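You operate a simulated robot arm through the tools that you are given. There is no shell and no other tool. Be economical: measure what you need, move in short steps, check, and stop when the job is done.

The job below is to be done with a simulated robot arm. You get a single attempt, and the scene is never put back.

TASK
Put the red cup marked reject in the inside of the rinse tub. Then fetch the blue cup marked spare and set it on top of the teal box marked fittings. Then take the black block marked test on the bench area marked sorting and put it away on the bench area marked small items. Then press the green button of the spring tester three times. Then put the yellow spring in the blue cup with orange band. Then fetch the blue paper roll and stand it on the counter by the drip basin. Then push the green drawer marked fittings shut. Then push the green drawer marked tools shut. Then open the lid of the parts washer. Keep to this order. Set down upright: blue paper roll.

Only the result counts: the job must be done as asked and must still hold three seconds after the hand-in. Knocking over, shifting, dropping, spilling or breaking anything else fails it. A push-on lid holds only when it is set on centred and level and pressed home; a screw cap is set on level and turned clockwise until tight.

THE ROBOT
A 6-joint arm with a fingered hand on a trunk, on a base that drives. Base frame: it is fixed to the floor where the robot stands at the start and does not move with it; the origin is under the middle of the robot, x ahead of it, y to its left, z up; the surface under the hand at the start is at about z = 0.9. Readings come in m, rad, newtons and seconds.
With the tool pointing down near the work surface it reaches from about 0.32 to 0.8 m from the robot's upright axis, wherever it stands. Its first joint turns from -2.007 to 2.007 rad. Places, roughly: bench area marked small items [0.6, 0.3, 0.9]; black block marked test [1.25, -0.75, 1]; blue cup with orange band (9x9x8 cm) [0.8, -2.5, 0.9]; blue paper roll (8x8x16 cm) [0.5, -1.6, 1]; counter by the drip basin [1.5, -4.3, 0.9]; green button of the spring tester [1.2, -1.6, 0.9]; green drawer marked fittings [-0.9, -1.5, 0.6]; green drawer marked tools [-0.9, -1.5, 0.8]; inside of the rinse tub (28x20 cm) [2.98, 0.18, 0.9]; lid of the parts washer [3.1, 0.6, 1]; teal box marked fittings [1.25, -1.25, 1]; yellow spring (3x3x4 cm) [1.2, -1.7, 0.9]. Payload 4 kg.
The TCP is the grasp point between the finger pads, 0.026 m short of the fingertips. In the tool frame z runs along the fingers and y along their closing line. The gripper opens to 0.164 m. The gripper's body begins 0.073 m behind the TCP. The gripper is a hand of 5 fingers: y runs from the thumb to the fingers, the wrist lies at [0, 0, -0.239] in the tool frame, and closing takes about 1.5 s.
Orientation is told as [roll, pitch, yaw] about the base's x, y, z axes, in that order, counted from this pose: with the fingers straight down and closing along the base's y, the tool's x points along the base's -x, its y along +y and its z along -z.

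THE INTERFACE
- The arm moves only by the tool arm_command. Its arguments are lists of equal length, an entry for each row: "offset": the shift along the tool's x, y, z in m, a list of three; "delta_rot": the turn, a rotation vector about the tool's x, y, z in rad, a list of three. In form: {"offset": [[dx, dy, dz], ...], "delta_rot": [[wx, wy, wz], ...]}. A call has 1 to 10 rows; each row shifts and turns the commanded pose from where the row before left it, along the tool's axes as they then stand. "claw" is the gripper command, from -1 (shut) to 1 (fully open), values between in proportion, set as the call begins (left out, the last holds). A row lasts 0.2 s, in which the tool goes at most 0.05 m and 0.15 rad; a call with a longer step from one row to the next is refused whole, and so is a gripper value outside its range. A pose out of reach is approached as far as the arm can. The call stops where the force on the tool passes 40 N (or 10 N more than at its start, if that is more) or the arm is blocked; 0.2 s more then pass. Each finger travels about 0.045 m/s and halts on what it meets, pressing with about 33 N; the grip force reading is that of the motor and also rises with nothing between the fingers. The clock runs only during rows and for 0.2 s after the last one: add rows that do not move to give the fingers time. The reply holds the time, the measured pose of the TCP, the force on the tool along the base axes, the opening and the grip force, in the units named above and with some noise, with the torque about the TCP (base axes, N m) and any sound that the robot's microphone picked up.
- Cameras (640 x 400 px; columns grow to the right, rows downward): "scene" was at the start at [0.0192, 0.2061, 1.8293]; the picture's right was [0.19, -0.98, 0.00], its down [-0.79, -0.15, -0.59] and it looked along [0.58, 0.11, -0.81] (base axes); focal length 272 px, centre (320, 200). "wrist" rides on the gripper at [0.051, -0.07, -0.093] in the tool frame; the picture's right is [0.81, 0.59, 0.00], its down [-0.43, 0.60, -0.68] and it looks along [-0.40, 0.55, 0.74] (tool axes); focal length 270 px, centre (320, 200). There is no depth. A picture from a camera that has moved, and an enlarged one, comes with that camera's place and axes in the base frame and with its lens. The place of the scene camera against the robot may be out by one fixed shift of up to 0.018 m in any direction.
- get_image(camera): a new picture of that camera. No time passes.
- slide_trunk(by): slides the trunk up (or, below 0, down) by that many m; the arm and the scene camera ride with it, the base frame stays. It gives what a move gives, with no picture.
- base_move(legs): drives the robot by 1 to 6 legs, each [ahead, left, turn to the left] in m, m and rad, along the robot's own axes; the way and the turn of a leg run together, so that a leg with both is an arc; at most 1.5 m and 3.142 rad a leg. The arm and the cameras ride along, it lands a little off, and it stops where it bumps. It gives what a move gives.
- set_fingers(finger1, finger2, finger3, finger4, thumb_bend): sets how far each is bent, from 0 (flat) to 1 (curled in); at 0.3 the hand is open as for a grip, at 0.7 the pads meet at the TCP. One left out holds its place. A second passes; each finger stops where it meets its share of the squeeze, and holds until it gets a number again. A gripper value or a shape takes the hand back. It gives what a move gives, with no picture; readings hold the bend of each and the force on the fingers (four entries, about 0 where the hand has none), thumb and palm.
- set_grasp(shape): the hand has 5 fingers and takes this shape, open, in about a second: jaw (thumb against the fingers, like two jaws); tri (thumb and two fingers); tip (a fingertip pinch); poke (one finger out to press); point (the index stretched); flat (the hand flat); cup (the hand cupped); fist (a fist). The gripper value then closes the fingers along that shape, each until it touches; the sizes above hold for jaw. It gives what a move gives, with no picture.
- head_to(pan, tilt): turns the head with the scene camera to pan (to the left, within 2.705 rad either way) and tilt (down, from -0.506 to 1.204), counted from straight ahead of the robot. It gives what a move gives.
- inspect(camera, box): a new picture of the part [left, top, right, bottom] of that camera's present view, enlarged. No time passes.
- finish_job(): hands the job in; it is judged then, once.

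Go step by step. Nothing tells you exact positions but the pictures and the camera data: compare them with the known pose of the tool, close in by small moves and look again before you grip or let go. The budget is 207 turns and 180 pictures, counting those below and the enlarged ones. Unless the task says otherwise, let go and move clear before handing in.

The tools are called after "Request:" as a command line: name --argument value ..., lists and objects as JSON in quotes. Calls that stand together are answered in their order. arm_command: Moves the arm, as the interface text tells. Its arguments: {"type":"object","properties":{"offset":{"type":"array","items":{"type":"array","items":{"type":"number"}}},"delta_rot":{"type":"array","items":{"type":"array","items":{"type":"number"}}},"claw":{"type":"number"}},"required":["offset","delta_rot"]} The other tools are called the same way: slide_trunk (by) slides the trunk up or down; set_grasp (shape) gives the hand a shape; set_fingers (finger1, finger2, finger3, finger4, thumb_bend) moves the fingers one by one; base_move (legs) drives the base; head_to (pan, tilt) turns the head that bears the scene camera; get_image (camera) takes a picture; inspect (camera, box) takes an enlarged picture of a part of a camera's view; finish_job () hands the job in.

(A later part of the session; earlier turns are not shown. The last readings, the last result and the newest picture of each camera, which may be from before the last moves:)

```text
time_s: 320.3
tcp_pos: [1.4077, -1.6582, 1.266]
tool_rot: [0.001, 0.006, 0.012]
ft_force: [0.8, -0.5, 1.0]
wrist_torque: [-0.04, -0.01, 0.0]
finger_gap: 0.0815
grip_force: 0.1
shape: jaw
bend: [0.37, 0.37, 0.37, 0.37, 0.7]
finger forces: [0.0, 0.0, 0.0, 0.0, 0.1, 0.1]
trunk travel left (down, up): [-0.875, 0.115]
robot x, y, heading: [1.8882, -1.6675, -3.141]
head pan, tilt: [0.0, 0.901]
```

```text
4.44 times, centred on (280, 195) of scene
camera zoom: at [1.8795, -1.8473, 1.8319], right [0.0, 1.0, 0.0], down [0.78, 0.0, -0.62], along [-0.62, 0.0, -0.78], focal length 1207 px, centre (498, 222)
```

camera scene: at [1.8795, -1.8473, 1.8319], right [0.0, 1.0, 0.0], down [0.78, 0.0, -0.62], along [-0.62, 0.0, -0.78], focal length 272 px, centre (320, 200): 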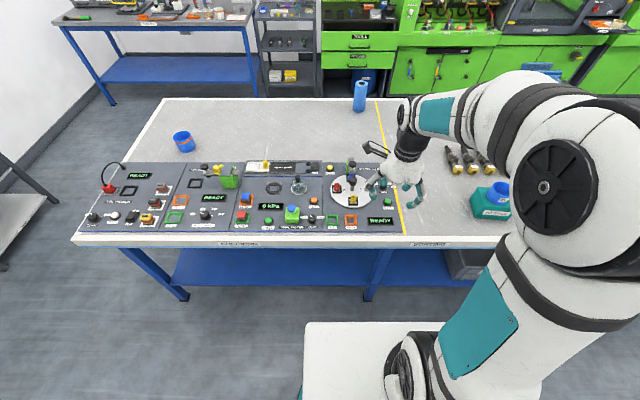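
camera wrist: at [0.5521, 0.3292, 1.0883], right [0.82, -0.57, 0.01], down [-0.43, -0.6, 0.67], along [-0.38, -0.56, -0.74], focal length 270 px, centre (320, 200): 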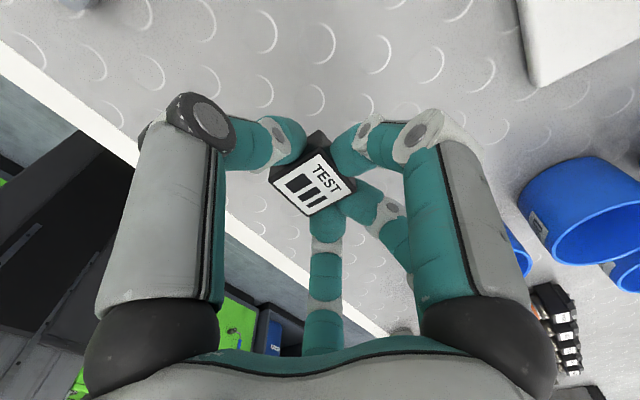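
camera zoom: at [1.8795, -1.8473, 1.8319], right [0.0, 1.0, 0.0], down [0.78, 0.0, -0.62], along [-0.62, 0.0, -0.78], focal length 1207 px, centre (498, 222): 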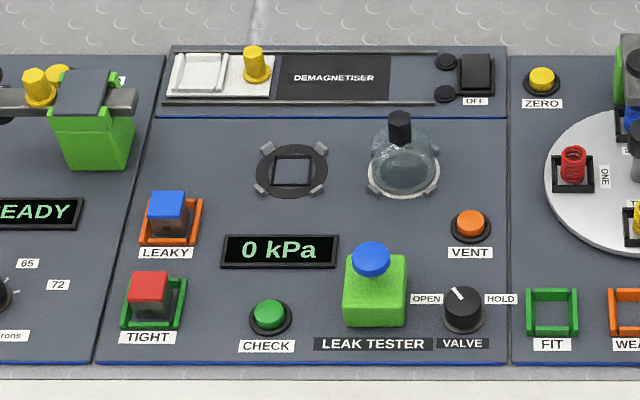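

The spring tester's green SAVE button is at ≈(1.18,−1.57); the yellow spring ≈(1.18,−1.717). Take the poke shape and look at the hand.

Request:
set_grasp --shape "poke"

Request:
get_image --camera "wrist"

Request:
inspect --camera "scene" --box '[340, 120, 450, 220]'

```text
time_s: 321.2
tcp_pos: [1.4062, -1.6585, 1.2651]
tool_rot: [0.0, 0.007, 0.012]
ft_force: [-0.6, 0.5, 0.7]
wrist_torque: [-0.04, 0.0, 0.04]
finger_gap: 0.0001
grip_force: 0.1
shape: poke
bend: [1.0, 1.0, 1.0, 1.0, 0.83]
finger forces: [0.0, 0.0, 0.0, 0.0, 0.0, 0.0]
trunk travel left (down, up): [-0.875, 0.115]
robot x, y, heading: [1.8867, -1.6681, -3.14]
head pan, tilt: [0.0, 0.901]
```

```text
89 pictures are left
camera wrist: at [1.3583, -1.7289, 1.3587], right [-0.82, 0.58, 0.01], down [0.43, 0.6, 0.67], along [0.39, 0.55, -0.74], focal length 270 px, centre (320, 200)
```

wrist: 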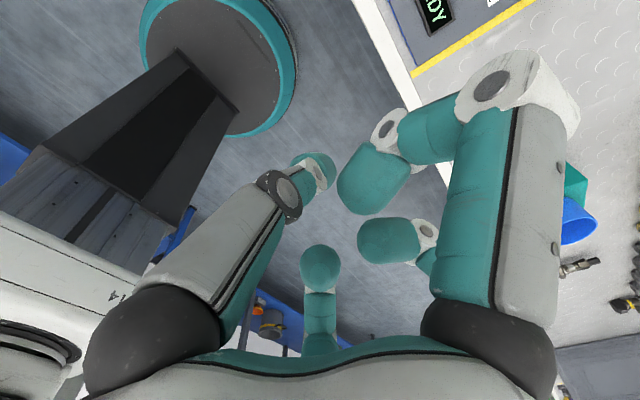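

```text
4.00 times, centred on (395, 170) of scene
camera zoom: at [1.8791, -1.8473, 1.832], right [0.0, 1.0, 0.0], down [0.78, 0.0, -0.62], along [-0.62, 0.0, -0.78], focal length 1087 px, centre (20, 320)
```

zoom: 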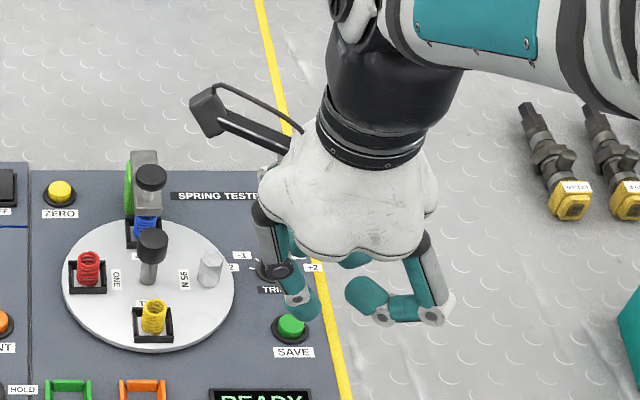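

Poke's tip is the thumb, near the TCP. Move above the SAVE button and check alignment.

Request:
arm_command --offset '[[0.037, 0.0148, 0.02], [0.037, 0.0148, 0.02], [0.038, 0.0148, 0.02], [0.038, 0.0148, 0.02], [0.038, 0.0148, 0.02], [0.038, 0.0145, 0.02], [0, 0, 0.04], [0, 0, 0.04], [0, 0, 0.02]]' --delta_rot '[[0, 0, 0], [0, 0, 0], [0, 0, 0], [0, 0, 0], [0, 0, 0], [0, 0, 0], [0, 0, 0], [0, 0, 0], [0, 0, 0]]'

Request:
get_image --camera "wrist"

Request:
inspect --camera "scene" --box '[330, 150, 430, 230]'

```text
time_s: 323.2
tcp_pos: [1.1784, -1.5717, 1.0472]
tool_rot: [-0.001, 0.009, 0.011]
ft_force: [0.1, 0.1, -0.3]
wrist_torque: [-0.02, 0.01, -0.03]
finger_gap: 0.0001
grip_force: 0.1
shape: poke
bend: [1.0, 1.0, 1.0, 1.0, 0.83]
finger forces: [0.0, 0.0, 0.0, 0.1, 0.1, 0.0]
trunk travel left (down, up): [-0.875, 0.115]
robot x, y, heading: [1.8867, -1.6702, -3.141]
head pan, tilt: [0.0, 0.901]
```

```text
87 pictures are left
camera wrist: at [1.1311, -1.6414, 1.1403], right [-0.82, 0.58, 0.01], down [0.43, 0.6, 0.67], along [0.39, 0.55, -0.74], focal length 270 px, centre (320, 200)
```

wrist: 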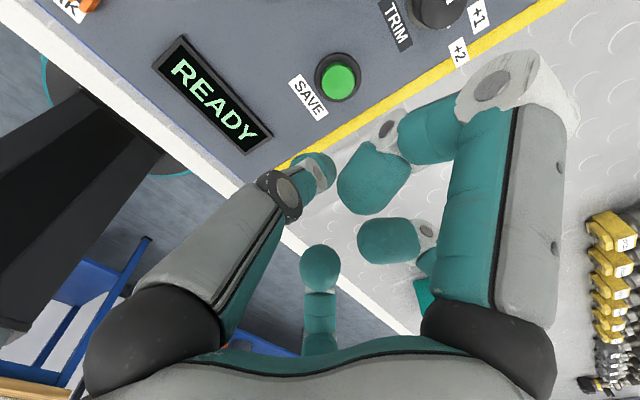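

```text
5.00 times, centred on (380, 190) of scene
camera zoom: at [1.879, -1.8474, 1.832], right [0.0, 1.0, 0.0], down [0.78, 0.0, -0.62], along [-0.62, 0.0, -0.78], focal length 1358 px, centre (20, 250)
```

zoom: 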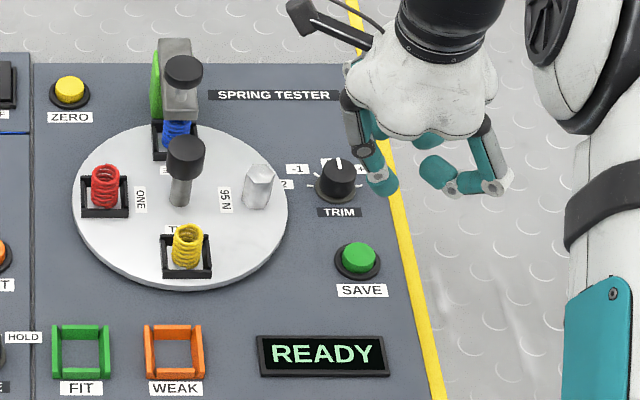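

Button centre by the wrist view ≈(1.160,−1.573). Shift and descend close.

Request:
arm_command --offset '[[0.018, -0.001, 0.02], [0, 0, 0.03], [0, 0, 0.03]]' --delta_rot '[[0, 0, 0], [0, 0, 0], [0, 0, 0]]'

Request:
get_image --camera "wrist"

Request:
inspect --camera "scene" --box '[340, 160, 420, 230]'

```text
time_s: 324.0
tcp_pos: [1.1576, -1.5746, 0.9655]
tool_rot: [0.001, 0.007, 0.012]
ft_force: [0.6, -0.5, -0.2]
wrist_torque: [0.0, -0.05, -0.01]
finger_gap: 0.0
grip_force: 0.0
shape: poke
bend: [1.0, 1.0, 1.0, 1.0, 0.83]
finger forces: [0.0, 0.0, 0.1, 0.0, 0.0, 0.1]
trunk travel left (down, up): [-0.875, 0.115]
robot x, y, heading: [1.8867, -1.6686, -3.136]
head pan, tilt: [0.0, 0.901]
```

```text
85 pictures are left
camera wrist: at [1.11, -1.6447, 1.0585], right [-0.82, 0.58, 0.01], down [0.43, 0.6, 0.67], along [0.39, 0.55, -0.74], focal length 270 px, centre (320, 200)
```

wrist: 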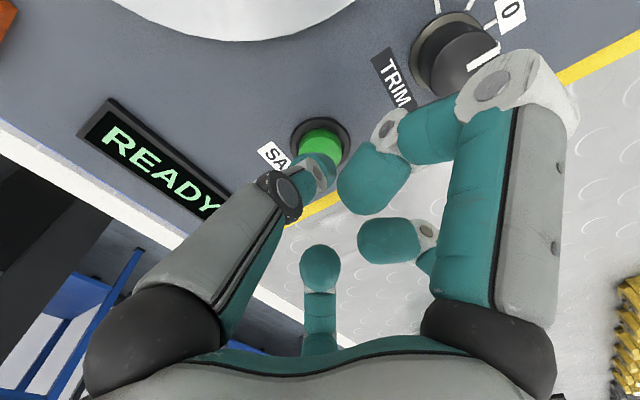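

```text
5.71 times, centred on (380, 195) of scene
camera zoom: at [1.8774, -1.8472, 1.832], right [0.0, 1.0, 0.0], down [0.78, 0.0, -0.62], along [-0.62, 0.0, -0.78], focal length 1552 px, centre (-23, 229)
```

zoom: 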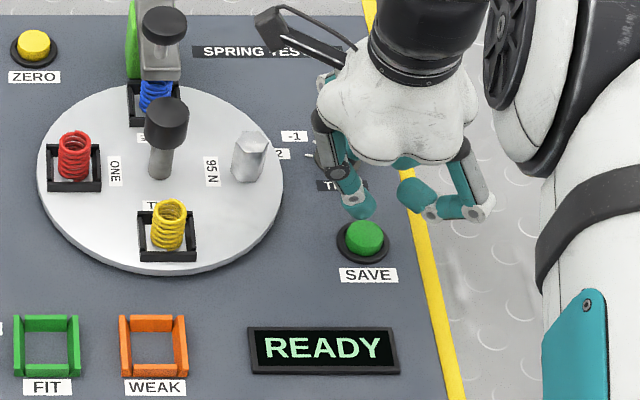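

The button lies on the tool axis, its top about z≈0.92. First press: descend in small steps until force shows.

Request:
arm_command --offset '[[0, 0, 0.012], [0, 0, 0.004], [0, 0, 0.004]]' --delta_rot '[[0, 0, 0], [0, 0, 0], [0, 0, 0]]'

Request:
inspect --camera "scene" --box '[340, 160, 420, 230]'

```text
time_s: 324.8
tcp_pos: [1.1581, -1.5745, 0.9465]
tool_rot: [-0.001, 0.007, 0.014]
ft_force: [0.5, -0.7, 0.4]
wrist_torque: [0.02, -0.04, 0.01]
finger_gap: 0.0
grip_force: 0.0
shape: poke
bend: [1.0, 1.0, 1.0, 1.0, 0.83]
finger forces: [0.0, 0.0, 0.0, 0.1, 0.1, 0.0]
trunk travel left (down, up): [-0.875, 0.115]
robot x, y, heading: [1.8855, -1.6723, -3.14]
head pan, tilt: [0.0, 0.901]
```

```text
5.71 times, centred on (380, 195) of scene
camera zoom: at [1.8784, -1.8472, 1.832], right [0.0, 1.0, 0.0], down [0.78, 0.0, -0.62], along [-0.62, 0.0, -0.78], focal length 1552 px, centre (-23, 229)
```

zoom: 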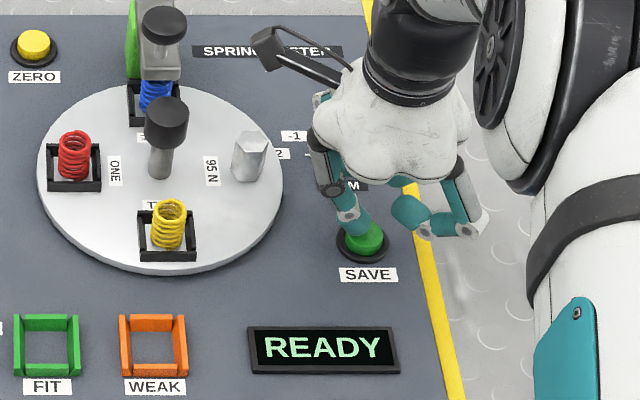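

Request:
arm_command --offset '[[-0.003, 0, 0.003], [0, 0, 0.003]]' --delta_rot '[[0, 0, 0], [0, 0, 0]]'

Request:
arm_command --offset '[[0, 0, 0.003], [0, 0, 0.003]]' --delta_rot '[[0, 0, 0], [0, 0, 0]]'

```text
time_s: 325.4
tcp_pos: [1.1618, -1.575, 0.9421]
tool_rot: [0.0, 0.011, 0.013]
ft_force: [0.5, -1.3, 4.9]
wrist_torque: [-0.03, 0.01, 0.01]
finger_gap: 0.0
grip_force: 0.1
shape: poke
bend: [1.0, 1.0, 1.0, 1.0, 0.83]
finger forces: [0.0, 0.0, 0.1, 0.0, 5.5, 0.0]
trunk travel left (down, up): [-0.875, 0.115]
robot x, y, heading: [1.8863, -1.6693, -3.143]
head pan, tilt: [0.0, 0.901]
heard: click
```

```text
time_s: 326.0
tcp_pos: [1.1619, -1.5754, 0.9412]
tool_rot: [0.001, 0.012, 0.012]
ft_force: [3.9, -7.8, 33.9]
wrist_torque: [-0.17, -0.2, -0.01]
finger_gap: 0.0
grip_force: 0.1
shape: poke
bend: [1.0, 1.0, 1.0, 1.0, 0.83]
finger forces: [0.0, 0.0, 0.0, 0.0, 33.6, 0.0]
trunk travel left (down, up): [-0.875, 0.115]
robot x, y, heading: [1.8872, -1.6665, -3.133]
head pan, tilt: [0.0, 0.901]
```

One click heard on the first press. Now lift clear and press again to the same depth.

Request:
arm_command --offset '[[0, 0, -0.02], [0, 0, 0], [0, 0, 0]]' --delta_rot '[[0, 0, 0], [0, 0, 0], [0, 0, 0]]'

Request:
inspect --camera "scene" --box '[300, 150, 420, 240]'

Request:
arm_command --offset '[[0, 0, 0.008], [0, 0, 0.006], [0, 0, 0.001]]' --delta_rot '[[0, 0, 0], [0, 0, 0], [0, 0, 0]]'

```text
time_s: 326.8
tcp_pos: [1.1624, -1.5734, 0.9548]
tool_rot: [-0.001, 0.007, 0.012]
ft_force: [-0.7, 0.6, -0.1]
wrist_torque: [0.0, 0.0, -0.01]
finger_gap: 0.0
grip_force: 0.1
shape: poke
bend: [1.0, 1.0, 1.0, 1.0, 0.83]
finger forces: [0.0, 0.0, 0.1, 0.0, 0.0, 0.1]
trunk travel left (down, up): [-0.875, 0.115]
robot x, y, heading: [1.8844, -1.6689, -3.137]
head pan, tilt: [0.0, 0.901]
```

```text
4.44 times, centred on (360, 195) of scene
camera zoom: at [1.8791, -1.8472, 1.8319], right [0.0, 1.0, 0.0], down [0.78, 0.0, -0.62], along [-0.62, 0.0, -0.78], focal length 1207 px, centre (142, 222)
```

zoom: 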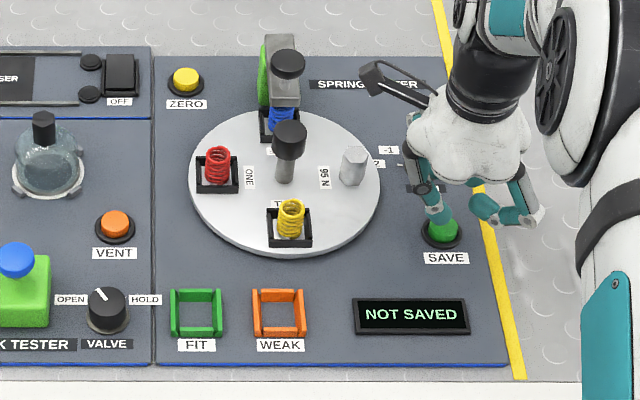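

```text
time_s: 327.6
tcp_pos: [1.1608, -1.574, 0.9416]
tool_rot: [0.0, 0.011, 0.01]
ft_force: [0.2, 0.7, 7.7]
wrist_torque: [0.02, -0.06, 0.03]
finger_gap: 0.0002
grip_force: 0.1
shape: poke
bend: [1.0, 1.0, 1.0, 1.0, 0.83]
finger forces: [0.0, 0.0, 0.0, 0.0, 7.6, 0.1]
trunk travel left (down, up): [-0.875, 0.115]
robot x, y, heading: [1.8886, -1.6685, -3.139]
head pan, tilt: [0.0, 0.901]
heard: click
```

Second click. Lift and press the third time.

Request:
arm_command --offset '[[0, 0, -0.015], [0, 0, 0], [0, 0, 0]]' --delta_rot '[[0, 0, 0], [0, 0, 0], [0, 0, 0]]'

Request:
arm_command --offset '[[0, 0, 0.008], [0, 0, 0.006], [0, 0, 0.001]]' --delta_rot '[[0, 0, 0], [0, 0, 0], [0, 0, 0]]'

Request:
arm_command --offset '[[0, 0, -0.02], [0, 0, -0.04], [0, 0, -0.05], [0, 0, -0.05], [0, 0, -0.05], [0, 0, -0.05]]' --delta_rot '[[0, 0, 0], [0, 0, 0], [0, 0, 0], [0, 0, 0], [0, 0, 0], [0, 0, 0]]'

Request:
inspect --camera "scene" --box '[300, 150, 420, 240]'

```text
time_s: 328.4
tcp_pos: [1.1622, -1.573, 0.9549]
tool_rot: [0.0, 0.008, 0.012]
ft_force: [0.2, -0.6, 0.3]
wrist_torque: [-0.03, 0.02, 0.01]
finger_gap: 0.0
grip_force: 0.1
shape: poke
bend: [1.0, 1.0, 1.0, 1.0, 0.83]
finger forces: [0.0, 0.0, 0.0, 0.1, 0.0, 0.0]
trunk travel left (down, up): [-0.875, 0.115]
robot x, y, heading: [1.8859, -1.6729, -3.137]
head pan, tilt: [0.0, 0.901]
```

```text
time_s: 329.2
tcp_pos: [1.1617, -1.5733, 0.9409]
tool_rot: [-0.001, 0.01, 0.011]
ft_force: [0.6, -0.1, 8.3]
wrist_torque: [-0.01, -0.05, 0.03]
finger_gap: 0.0
grip_force: 0.0
shape: poke
bend: [1.0, 1.0, 1.0, 1.0, 0.83]
finger forces: [0.1, 0.1, 0.0, 0.0, 7.1, 0.1]
trunk travel left (down, up): [-0.875, 0.115]
robot x, y, heading: [1.8876, -1.6689, -3.143]
head pan, tilt: [0.0, 0.901]
heard: click
```

```text
time_s: 330.6
tcp_pos: [1.1665, -1.5714, 1.2002]
tool_rot: [0.002, 0.008, 0.013]
ft_force: [0.7, 0.0, 0.1]
wrist_torque: [-0.01, 0.03, -0.03]
finger_gap: 0.0001
grip_force: 0.2
shape: poke
bend: [1.0, 1.0, 1.0, 1.0, 0.83]
finger forces: [0.0, 0.0, 0.0, 0.0, 0.0, 0.0]
trunk travel left (down, up): [-0.875, 0.115]
robot x, y, heading: [1.8863, -1.6664, -3.138]
head pan, tilt: [0.0, 0.901]
```

```text
4.44 times, centred on (360, 195) of scene
camera zoom: at [1.8802, -1.8474, 1.8319], right [0.0, 1.0, 0.0], down [0.78, 0.0, -0.62], along [-0.62, 0.0, -0.78], focal length 1207 px, centre (142, 222)
```

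zoom: 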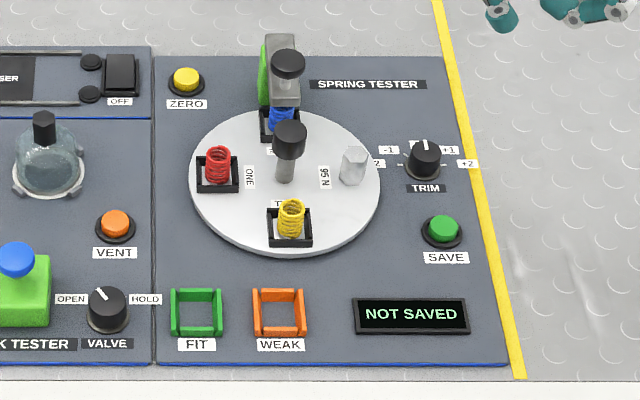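

Three clicks done. Now the yellow spring: switch to jaw, turn 20° so a finger gap faces the centre post, and hover above it.

Request:
set_grasp --shape "jaw"

Request:
arm_command --offset '[[0, -0.048, 0], [0, -0.048, 0], [0, -0.044, 0], [0, 0, 0.03], [0, 0, 0.03]]' --delta_rot '[[0, 0, 0], [0, 0, 0], [0, 0, 0], [0, 0, -0.145], [0, 0, -0.145]]' --claw -0.3

Request:
get_image --camera "wrist"

Request:
inspect --camera "scene" --box '[300, 130, 420, 220]'

```text
time_s: 331.5
tcp_pos: [1.1654, -1.5709, 1.1993]
tool_rot: [0.0, 0.007, 0.012]
ft_force: [0.3, 0.1, 0.7]
wrist_torque: [0.02, 0.02, 0.04]
finger_gap: 0.1641
grip_force: 0.0
shape: jaw
bend: [0.3, 0.3, 0.3, 0.3, 0.3]
finger forces: [0.1, 0.0, 0.0, 0.0, 0.1, 0.1]
trunk travel left (down, up): [-0.875, 0.115]
robot x, y, heading: [1.8862, -1.6693, -3.139]
head pan, tilt: [0.0, 0.901]
```

```text
time_s: 332.7
tcp_pos: [1.1634, -1.7153, 1.1408]
tool_rot: [0.004, 0.008, 0.304]
ft_force: [-1.4, 0.2, -0.5]
wrist_torque: [0.0, -0.04, 0.0]
finger_gap: 0.0585
grip_force: 0.0
shape: jaw
bend: [0.44, 0.44, 0.44, 0.44, 0.7]
finger forces: [0.1, 0.1, 0.1, 0.0, 0.0, 0.0]
trunk travel left (down, up): [-0.875, 0.115]
robot x, y, heading: [1.8865, -1.6687, -3.136]
head pan, tilt: [0.0, 0.901]
```

```text
80 pictures are left
camera wrist: at [1.1389, -1.7974, 1.2338], right [-0.95, 0.32, 0.01], down [0.24, 0.7, 0.68], along [0.21, 0.64, -0.74], focal length 270 px, centre (320, 200)
```

wrist: 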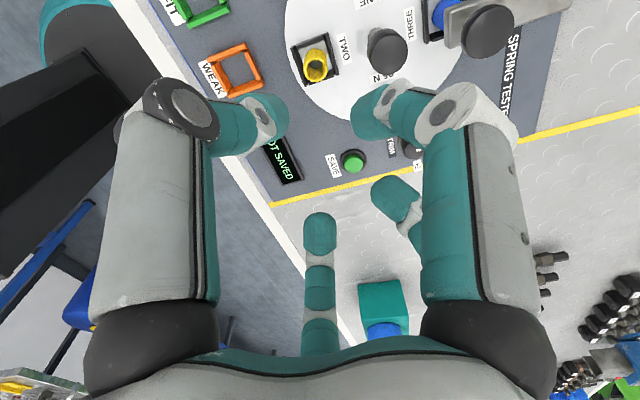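

```text
4.44 times, centred on (360, 175) of scene
camera zoom: at [1.8784, -1.8482, 1.8319], right [0.0, 1.0, 0.0], down [0.78, 0.0, -0.62], along [-0.62, 0.0, -0.78], focal length 1207 px, centre (142, 311)
```

zoom: 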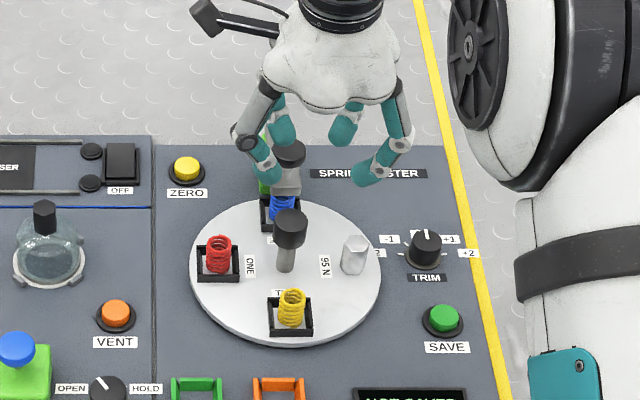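

Spring centre ≈(1.167,−1.723), top ≈0.96. Align and lower part-way, then look again.

Request:
arm_command --offset '[[-0.001, -0.008, 0.03], [0, 0, 0.04], [0, 0, 0.045]]' --delta_rot '[[0, 0, 0], [0, 0, 0], [0, 0, 0]]'

Request:
get_image --camera "wrist"

Request:
inspect --camera "scene" --box '[310, 150, 400, 220]'

```text
time_s: 333.5
tcp_pos: [1.1652, -1.7229, 1.0237]
tool_rot: [0.003, 0.006, 0.302]
ft_force: [0.3, 0.1, -0.1]
wrist_torque: [0.01, -0.04, 0.03]
finger_gap: 0.0577
grip_force: 0.1
shape: jaw
bend: [0.44, 0.44, 0.44, 0.44, 0.7]
finger forces: [0.0, 0.1, 0.1, 0.0, 0.0, 0.0]
trunk travel left (down, up): [-0.875, 0.115]
robot x, y, heading: [1.89, -1.6648, -3.139]
head pan, tilt: [0.0, 0.901]
```

```text
78 pictures are left
camera wrist: at [1.14, -1.8041, 1.1172], right [-0.95, 0.32, 0.01], down [0.24, 0.7, 0.68], along [0.21, 0.64, -0.74], focal length 270 px, centre (320, 200)
```

wrist: 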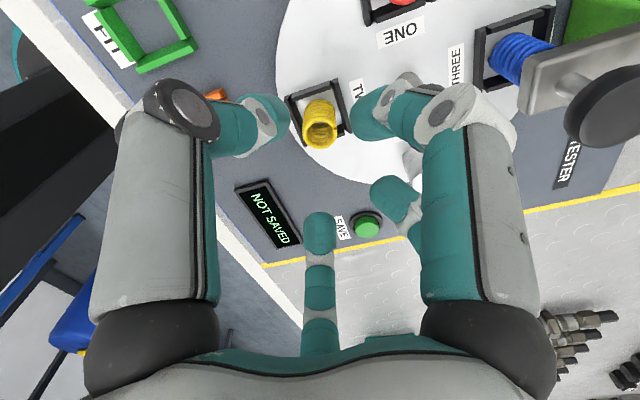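

```text
5.71 times, centred on (355, 185) of scene
camera zoom: at [1.8773, -1.8477, 1.832], right [0.0, 1.0, 0.0], down [0.78, 0.0, -0.62], along [-0.62, 0.0, -0.78], focal length 1552 px, centre (120, 286)
```

zoom: 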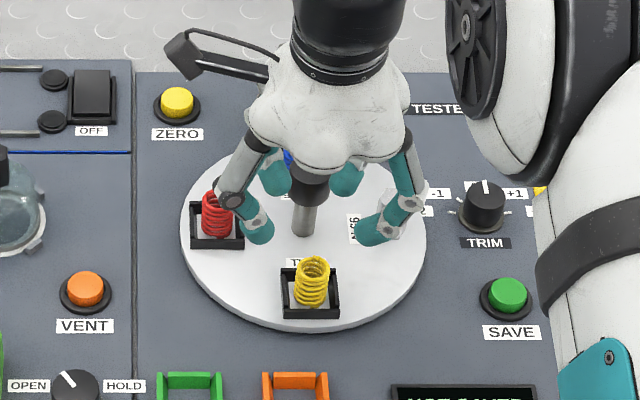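

Spring is well centred, but finger C could graze the post cap. Turn another 11° to centre the finger gap on the post.

Request:
arm_command --offset '[[-0.003, -0.003, 0], [0, 0, 0.01]]' --delta_rot '[[0, 0, -0.1], [0, 0, -0.09]]'

Request:
get_image --camera "wrist"

Request:
inspect --camera "scene" --box '[310, 150, 400, 220]'

```text
time_s: 334.1
tcp_pos: [1.1698, -1.7237, 1.0146]
tool_rot: [0.004, 0.007, 0.494]
ft_force: [0.4, -0.3, 0.1]
wrist_torque: [-0.01, 0.0, 0.0]
finger_gap: 0.0578
grip_force: 0.1
shape: jaw
bend: [0.44, 0.44, 0.44, 0.44, 0.7]
finger forces: [0.0, 0.1, 0.1, 0.0, 0.1, 0.0]
trunk travel left (down, up): [-0.875, 0.115]
robot x, y, heading: [1.8899, -1.6646, -3.138]
head pan, tilt: [0.0, 0.901]
```

```text
76 pictures are left
camera wrist: at [1.161, -1.8103, 1.1078], right [-0.99, 0.13, 0.01], down [0.1, 0.73, 0.68], along [0.09, 0.67, -0.74], focal length 270 px, centre (320, 200)
```

wrist: 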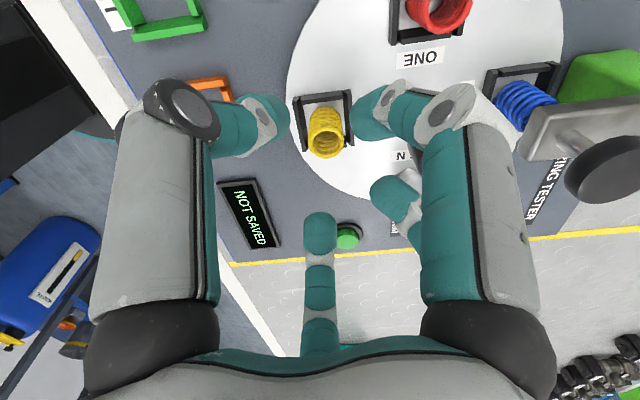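

```text
5.71 times, centred on (355, 185) of scene
camera zoom: at [1.8787, -1.8473, 1.832], right [0.0, 1.0, 0.0], down [0.78, 0.0, -0.62], along [-0.62, 0.0, -0.78], focal length 1552 px, centre (120, 286)
```

zoom: 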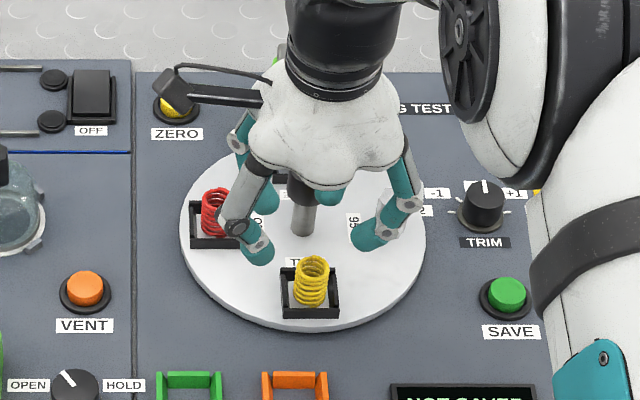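

I'll narrow the jaws, turn back slightly, and descend carefully with force watching.

Request:
arm_command --offset '[[0, 0, 0], [0, 0, 0], [0, 0, 0.015], [0, 0, 0.012]]' --delta_rot '[[0, 0, 0.09], [0, 0, 0], [0, 0, 0], [0, 0, 0]]' --claw -0.42

Request:
get_image --camera "wrist"

Request:
inspect --camera "scene" --box '[320, 160, 390, 215]'

```text
time_s: 335.1
tcp_pos: [1.1719, -1.7242, 0.9876]
tool_rot: [0.005, 0.007, 0.402]
ft_force: [-0.8, -0.4, 0.2]
wrist_torque: [-0.01, 0.02, 0.02]
finger_gap: 0.0479
grip_force: 0.0
shape: jaw
bend: [0.48, 0.48, 0.48, 0.48, 0.7]
finger forces: [0.0, 0.0, 0.1, 0.1, 0.0, 0.0]
trunk travel left (down, up): [-0.875, 0.115]
robot x, y, heading: [1.8841, -1.6645, -3.136]
head pan, tilt: [0.0, 0.901]
```

```text
74 pictures are left
camera wrist: at [1.1539, -1.808, 1.0805], right [-0.97, 0.22, 0.01], down [0.17, 0.72, 0.68], along [0.15, 0.66, -0.74], focal length 270 px, centre (320, 200)
```

wrist: 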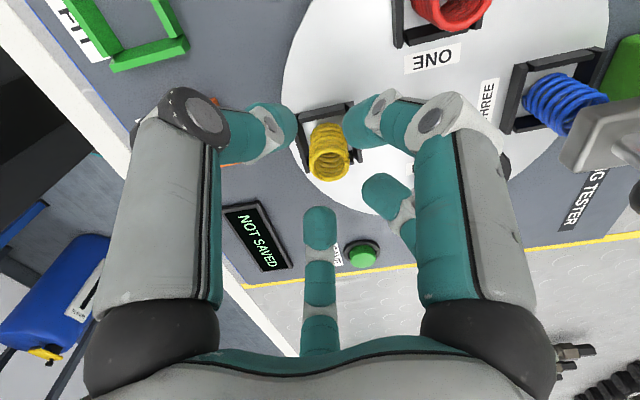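

```text
7.27 times, centred on (355, 188) of scene
camera zoom: at [1.8787, -1.8475, 1.832], right [0.0, 1.0, 0.0], down [0.78, 0.0, -0.62], along [-0.62, 0.0, -0.78], focal length 1976 px, centre (66, 291)
```

zoom: 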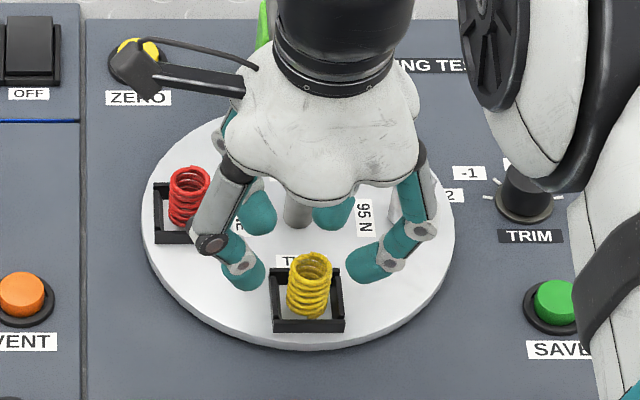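

Close to centred. Small shift and descend to TCP z≈0.972, then close.

Request:
arm_command --offset '[[0.003, 0.002, 0.006], [0, 0, 0.006], [0, 0, 0.004]]' --delta_rot '[[0, 0, 0], [0, 0, 0], [0, 0, 0]]'

Request:
inspect --camera "scene" --box '[320, 160, 390, 215]'

```text
time_s: 335.9
tcp_pos: [1.1672, -1.724, 0.9732]
tool_rot: [0.004, 0.008, 0.403]
ft_force: [0.2, -0.4, 0.1]
wrist_torque: [-0.03, 0.01, 0.01]
finger_gap: 0.0479
grip_force: 0.1
shape: jaw
bend: [0.48, 0.48, 0.48, 0.48, 0.7]
finger forces: [0.0, 0.0, 0.1, 0.0, 0.1, 0.0]
trunk travel left (down, up): [-0.875, 0.115]
robot x, y, heading: [1.8846, -1.6668, -3.142]
head pan, tilt: [0.0, 0.901]
```

```text
7.27 times, centred on (355, 188) of scene
camera zoom: at [1.8786, -1.8474, 1.832], right [0.0, 1.0, 0.0], down [0.78, 0.0, -0.62], along [-0.62, 0.0, -0.78], focal length 1976 px, centre (66, 291)
```

zoom: 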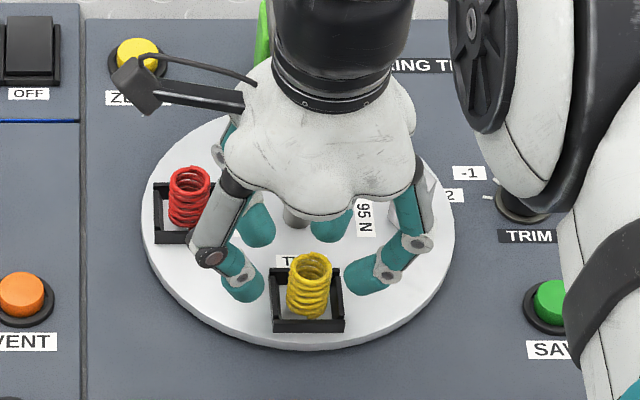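

No contact with anything. Close the jaw.

Request:
arm_command --offset '[[0, 0, 0], [0, 0, 0], [0, 0, 0], [0, 0, 0], [0, 0, 0]]' --delta_rot '[[0, 0, 0], [0, 0, 0], [0, 0, 0], [0, 0, 0], [0, 0, 0]]' --claw -1

Request:
get_image --camera "wrist"

Request:
inspect --camera "scene" --box '[320, 160, 390, 215]'

```text
time_s: 337.1
tcp_pos: [1.1677, -1.7225, 0.9743]
tool_rot: [0.006, 0.01, 0.403]
ft_force: [-2.5, -0.4, 13.4]
wrist_torque: [-0.08, 0.07, 0.0]
finger_gap: 0.017
grip_force: 32.7
shape: jaw
bend: [0.76, 0.76, 0.77, 0.76, 0.7]
finger forces: [51.9, 25.8, 32.7, 27.7, 38.5, 0.1]
trunk travel left (down, up): [-0.875, 0.115]
robot x, y, heading: [1.8834, -1.6663, -3.138]
head pan, tilt: [0.0, 0.901]
```

```text
71 pictures are left
camera wrist: at [1.1505, -1.8071, 1.0674], right [-0.97, 0.22, 0.01], down [0.17, 0.72, 0.68], along [0.14, 0.66, -0.74], focal length 270 px, centre (320, 200)
```

wrist: 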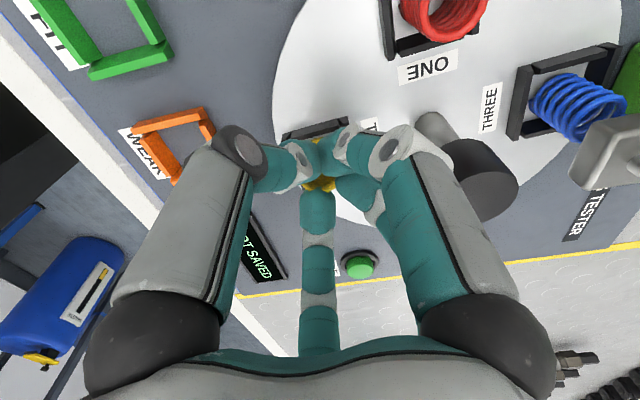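

```text
7.27 times, centred on (355, 188) of scene
camera zoom: at [1.8803, -1.8473, 1.8321], right [0.0, 1.0, 0.0], down [0.78, 0.0, -0.62], along [-0.62, 0.0, -0.78], focal length 1976 px, centre (66, 291)
```

zoom: 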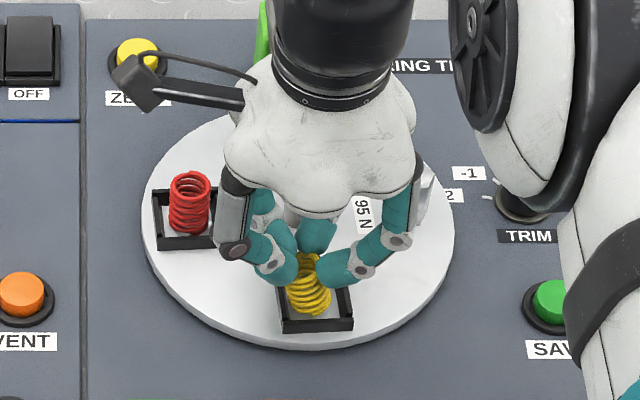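

Closed on the spring. Lift slowly and check whether it comes.

Request:
arm_command --offset '[[0, 0, -0.01], [0, 0, -0.02], [0, 0, -0.03], [0, 0, -0.04]]' --delta_rot '[[0, 0, 0], [0, 0, 0], [0, 0, 0], [0, 0, 0]]'

Request:
get_image --camera "wrist"

Request:
inspect --camera "scene" --box '[300, 140, 410, 220]'

```text
time_s: 338.1
tcp_pos: [1.1681, -1.7233, 1.0745]
tool_rot: [0.004, 0.006, 0.404]
ft_force: [0.5, 0.9, 0.1]
wrist_torque: [0.01, 0.02, 0.0]
finger_gap: 0.0169
grip_force: 33.0
shape: jaw
bend: [0.76, 0.76, 0.77, 0.76, 0.7]
finger forces: [35.4, 25.1, 30.0, 28.0, 36.2, 0.0]
trunk travel left (down, up): [-0.875, 0.115]
robot x, y, heading: [1.8852, -1.6647, -3.136]
head pan, tilt: [0.0, 0.901]
```

```text
69 pictures are left
camera wrist: at [1.1518, -1.8069, 1.1674], right [-0.97, 0.22, 0.01], down [0.17, 0.72, 0.68], along [0.15, 0.66, -0.74], focal length 270 px, centre (320, 200)
```

wrist: 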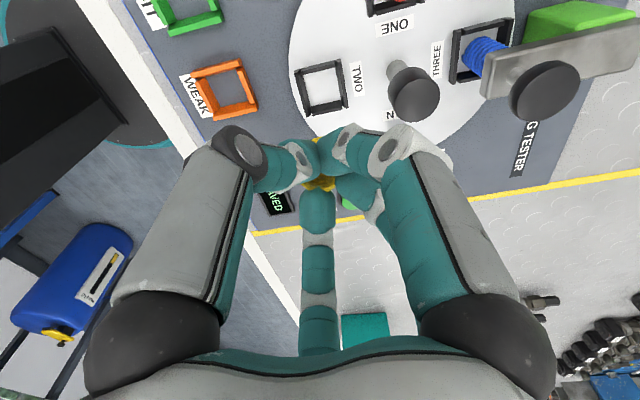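

```text
5.00 times, centred on (355, 180) of scene
camera zoom: at [1.8801, -1.8473, 1.8319], right [0.0, 1.0, 0.0], down [0.78, 0.0, -0.62], along [-0.62, 0.0, -0.78], focal length 1358 px, centre (145, 300)
```

zoom: 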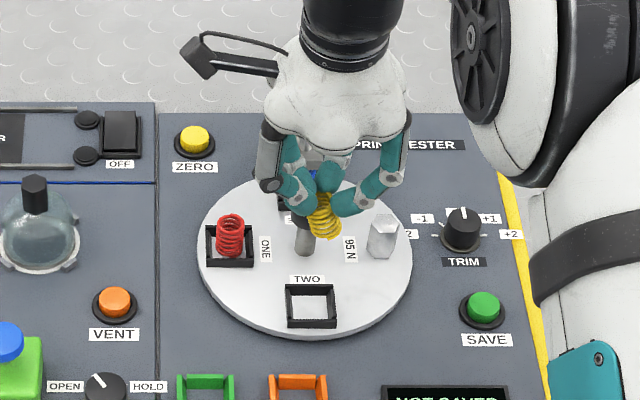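

Spring is out, held. Raise, retract, and drive to the end of the bench for the blue cup with orange band.

Request:
arm_command --offset '[[0, 0, -0.05], [0, 0, -0.05], [0, 0, -0.05], [-0.04, -0.02, -0.02], [-0.04, -0.02, 0], [-0.04, -0.02, 0], [-0.04, -0.02, 0]]' --delta_rot '[[0, 0, 0], [0, 0, 0], [0, 0, 0], [0, 0, 0], [0, 0, 0], [0, 0, 0], [0, 0, 0]]'

Request:
base_move --legs '[[-0.12, 0, 0], [0, 1.5, 0], [0, 0.15, 0], [0, 0, -1.571]]'

```text
time_s: 339.7
tcp_pos: [1.3503, -1.7359, 1.2432]
tool_rot: [0.004, 0.008, 0.403]
ft_force: [0.6, -0.3, 0.0]
wrist_torque: [0.01, 0.01, 0.01]
finger_gap: 0.0146
grip_force: 32.8
shape: jaw
bend: [0.75, 0.77, 0.77, 0.76, 0.74]
finger forces: [27.4, 24.9, 0.0, 37.0, 0.1, 0.1]
trunk travel left (down, up): [-0.875, 0.115]
robot x, y, heading: [1.8835, -1.6675, -3.139]
head pan, tilt: [0.0, 0.901]
```

```text
time_s: 352.7
tcp_pos: [1.943, -2.7752, 1.2427]
tool_rot: [0.003, 0.006, -1.149]
ft_force: [-0.4, -0.3, 0.7]
wrist_torque: [0.0, -0.01, 0.0]
finger_gap: 0.0143
grip_force: 33.4
shape: jaw
bend: [0.75, 0.77, 0.77, 0.75, 0.74]
finger forces: [26.9, 23.7, 0.1, 32.8, 0.1, 0.0]
trunk travel left (down, up): [-0.875, 0.115]
robot x, y, heading: [2.0208, -3.313, 1.592]
head pan, tilt: [0.0, 0.901]
```

Grip readings changed (thumb now free). Check that the spring is still held.

Request:
get_image --camera "wrist"

Request:
get_image --camera "scene"

```text
67 pictures are left
camera wrist: at [1.8591, -2.7578, 1.336], right [0.21, 0.98, 0.01], down [0.72, -0.16, 0.68], along [0.66, -0.13, -0.74], focal length 270 px, centre (320, 200)
```

wrist: 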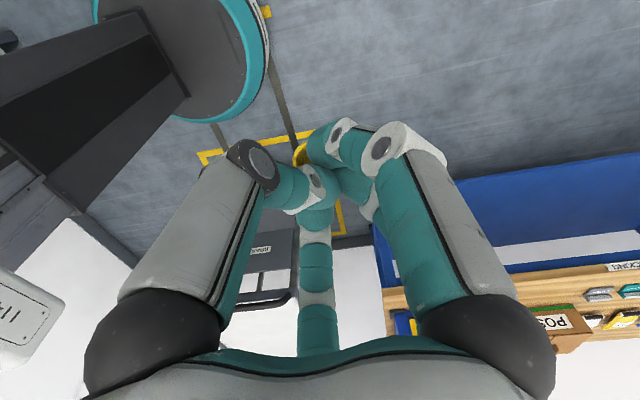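

```text
66 pictures are left
camera scene: at [1.8416, -3.2944, 1.832], right [1.0, 0.02, 0.0], down [0.02, -0.78, -0.62], along [-0.01, 0.62, -0.78], focal length 272 px, centre (320, 200)
```

scene: 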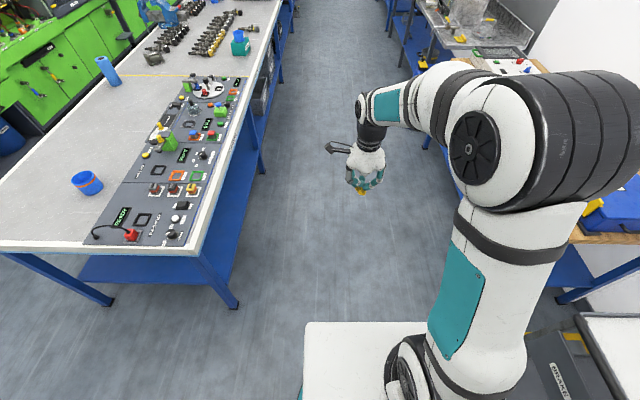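

Request:
inspect --camera "scene" --box '[335, 150, 395, 205]'

Request:
base_move --legs '[[0, 0, -0.021], [0, 0.6, 0], [0, 0.6, 0]]'

Request:
inspect --camera "scene" --box '[335, 150, 395, 205]'

Request:
get_image --camera "scene"

```text
7.27 times, centred on (365, 178) of scene
camera zoom: at [1.8416, -3.2944, 1.832], right [1.0, 0.02, 0.0], down [0.02, -0.78, -0.62], along [-0.01, 0.62, -0.78], focal length 1976 px, centre (-7, 364)
```

zoom: 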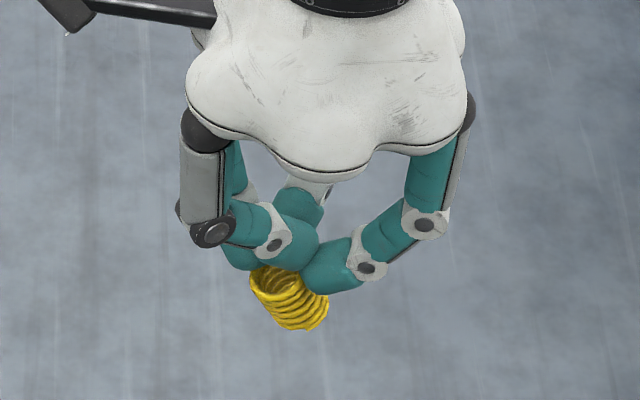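

```text
time_s: 359.4
tcp_pos: [0.7588, -2.7801, 1.2439]
tool_rot: [0.002, 0.007, -1.163]
ft_force: [0.3, -0.2, 0.5]
wrist_torque: [-0.05, -0.02, -0.01]
finger_gap: 0.014
grip_force: 32.8
shape: jaw
bend: [0.75, 0.77, 0.77, 0.75, 0.74]
finger forces: [26.9, 23.8, 0.0, 32.9, 0.1, 0.0]
trunk travel left (down, up): [-0.875, 0.115]
robot x, y, heading: [0.8254, -3.3212, 1.575]
head pan, tilt: [0.0, 0.901]
```

```text
7.27 times, centred on (365, 178) of scene
camera zoom: at [0.6496, -3.2982, 1.8319], right [1.0, 0.01, 0.0], down [0.01, -0.78, -0.62], along [0.0, 0.62, -0.78], focal length 1976 px, centre (-7, 364)
```

zoom: 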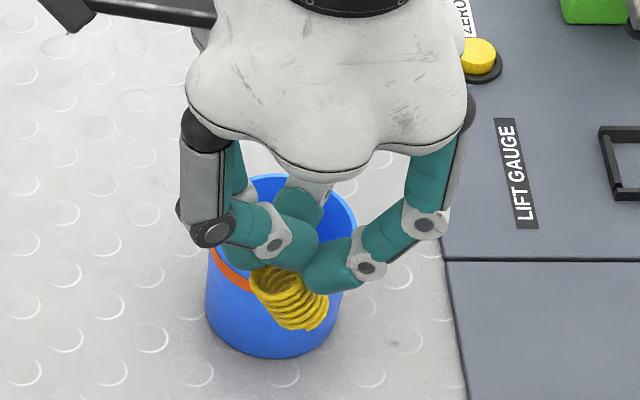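

```text
63 pictures are left
camera scene: at [0.6496, -3.2982, 1.8319], right [1.0, 0.01, 0.0], down [0.01, -0.78, -0.62], along [0.0, 0.62, -0.78], focal length 272 px, centre (320, 200)
```

scene: 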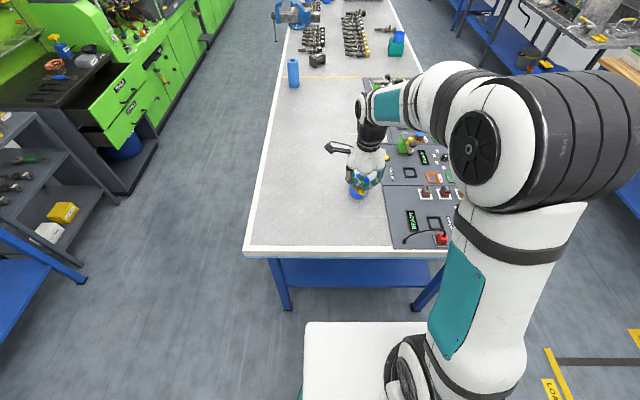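

The spring hangs tilted between fingers, so move smoothly. Drive 9 cm nearer and then move it above the cup.

Request:
base_move --legs '[[0.09, 0, 0]]'

Request:
arm_command --offset '[[0.0225, 0.0173, 0], [0.0225, 0.0173, 0], [0.0225, 0.0173, 0], [0.0225, 0.0173, 0], [0.0225, 0.0173, 0], [0.0225, 0.0173, 0]]' --delta_rot '[[0, 0, 0], [0, 0, 0], [0, 0, 0], [0, 0, 0], [0, 0, 0], [0, 0, 0]]'

Request:
get_image --camera "wrist"

Request:
inspect --camera "scene" --box '[320, 120, 420, 200]'

```text
time_s: 360.5
tcp_pos: [0.7587, -2.6903, 1.243]
tool_rot: [0.003, 0.004, -1.165]
ft_force: [-0.7, 0.0, -0.1]
wrist_torque: [0.02, 0.0, 0.0]
finger_gap: 0.0141
grip_force: 33.1
shape: jaw
bend: [0.75, 0.77, 0.77, 0.75, 0.74]
finger forces: [26.8, 23.9, 0.0, 33.0, 0.0, 0.0]
trunk travel left (down, up): [-0.875, 0.115]
robot x, y, heading: [0.828, -3.2308, 1.579]
head pan, tilt: [0.0, 0.901]
```

```text
time_s: 361.9
tcp_pos: [0.8006, -2.5242, 1.2452]
tool_rot: [0.004, 0.005, -1.163]
ft_force: [0.5, 0.3, -0.6]
wrist_torque: [-0.05, 0.0, -0.01]
finger_gap: 0.0142
grip_force: 33.1
shape: jaw
bend: [0.75, 0.77, 0.77, 0.75, 0.74]
finger forces: [26.5, 23.9, 0.1, 34.1, 0.1, 0.0]
trunk travel left (down, up): [-0.875, 0.115]
robot x, y, heading: [0.8312, -3.2305, 1.577]
head pan, tilt: [0.0, 0.901]
```

```text
62 pictures are left
camera wrist: at [0.7179, -2.5065, 1.338], right [0.22, 0.98, 0.01], down [0.72, -0.17, 0.68], along [0.66, -0.14, -0.74], focal length 270 px, centre (320, 200)
```

wrist: 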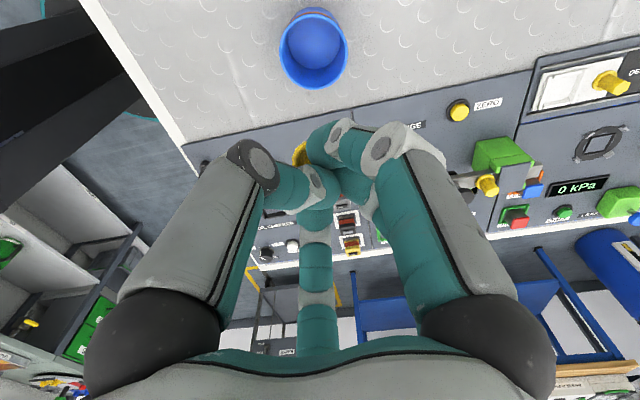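

```text
5.00 times, centred on (370, 160) of scene
camera zoom: at [0.65, -3.2084, 1.832], right [1.0, 0.01, 0.0], down [0.01, -0.78, -0.62], along [0.0, 0.62, -0.78], focal length 1358 px, centre (70, 400)
```

zoom: 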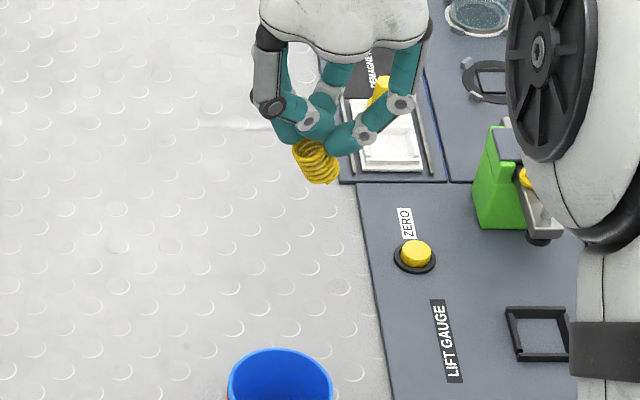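

The cup centre by the wrist view is ≈(0.802,−2.528), the spring right above. Descend toward the rim.

Request:
arm_command --offset '[[0, 0, 0.04], [0, 0, 0.04], [0, 0, 0.04], [0, 0, 0.04], [0, 0, 0.03]]' --delta_rot '[[0, 0, 0], [0, 0, 0], [0, 0, 0], [0, 0, 0], [0, 0, 0]]'

Request:
get_image --camera "wrist"

Request:
inspect --camera "scene" --box '[320, 140, 420, 220]'

```text
time_s: 363.1
tcp_pos: [0.8004, -2.5243, 1.0543]
tool_rot: [0.003, 0.009, -1.163]
ft_force: [-0.2, 0.1, -0.7]
wrist_torque: [-0.03, 0.01, -0.02]
finger_gap: 0.0141
grip_force: 32.6
shape: jaw
bend: [0.75, 0.77, 0.77, 0.75, 0.74]
finger forces: [26.5, 24.3, 0.0, 33.7, 0.0, 0.0]
trunk travel left (down, up): [-0.875, 0.115]
robot x, y, heading: [0.8311, -3.2321, 1.576]
head pan, tilt: [0.0, 0.901]
```

```text
60 pictures are left
camera wrist: at [0.7183, -2.5052, 1.1474], right [0.22, 0.98, 0.01], down [0.72, -0.17, 0.68], along [0.66, -0.14, -0.74], focal length 270 px, centre (320, 200)
```

wrist: 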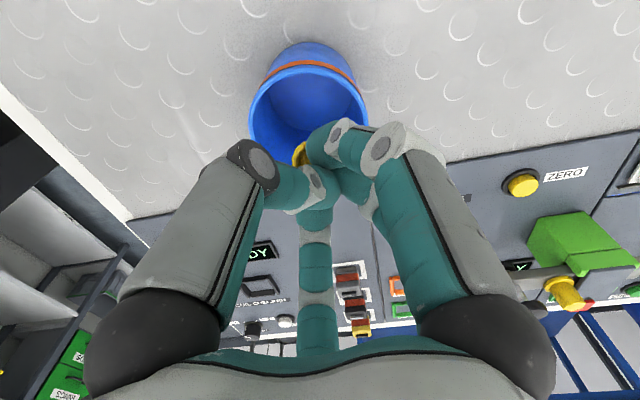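

```text
5.00 times, centred on (370, 180) of scene
camera zoom: at [0.6498, -3.2091, 1.832], right [1.0, 0.01, 0.0], down [0.01, -0.78, -0.62], along [0.0, 0.62, -0.78], focal length 1358 px, centre (70, 300)
```

zoom: 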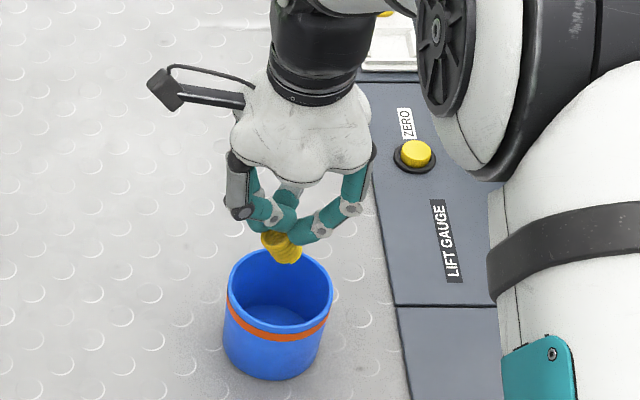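

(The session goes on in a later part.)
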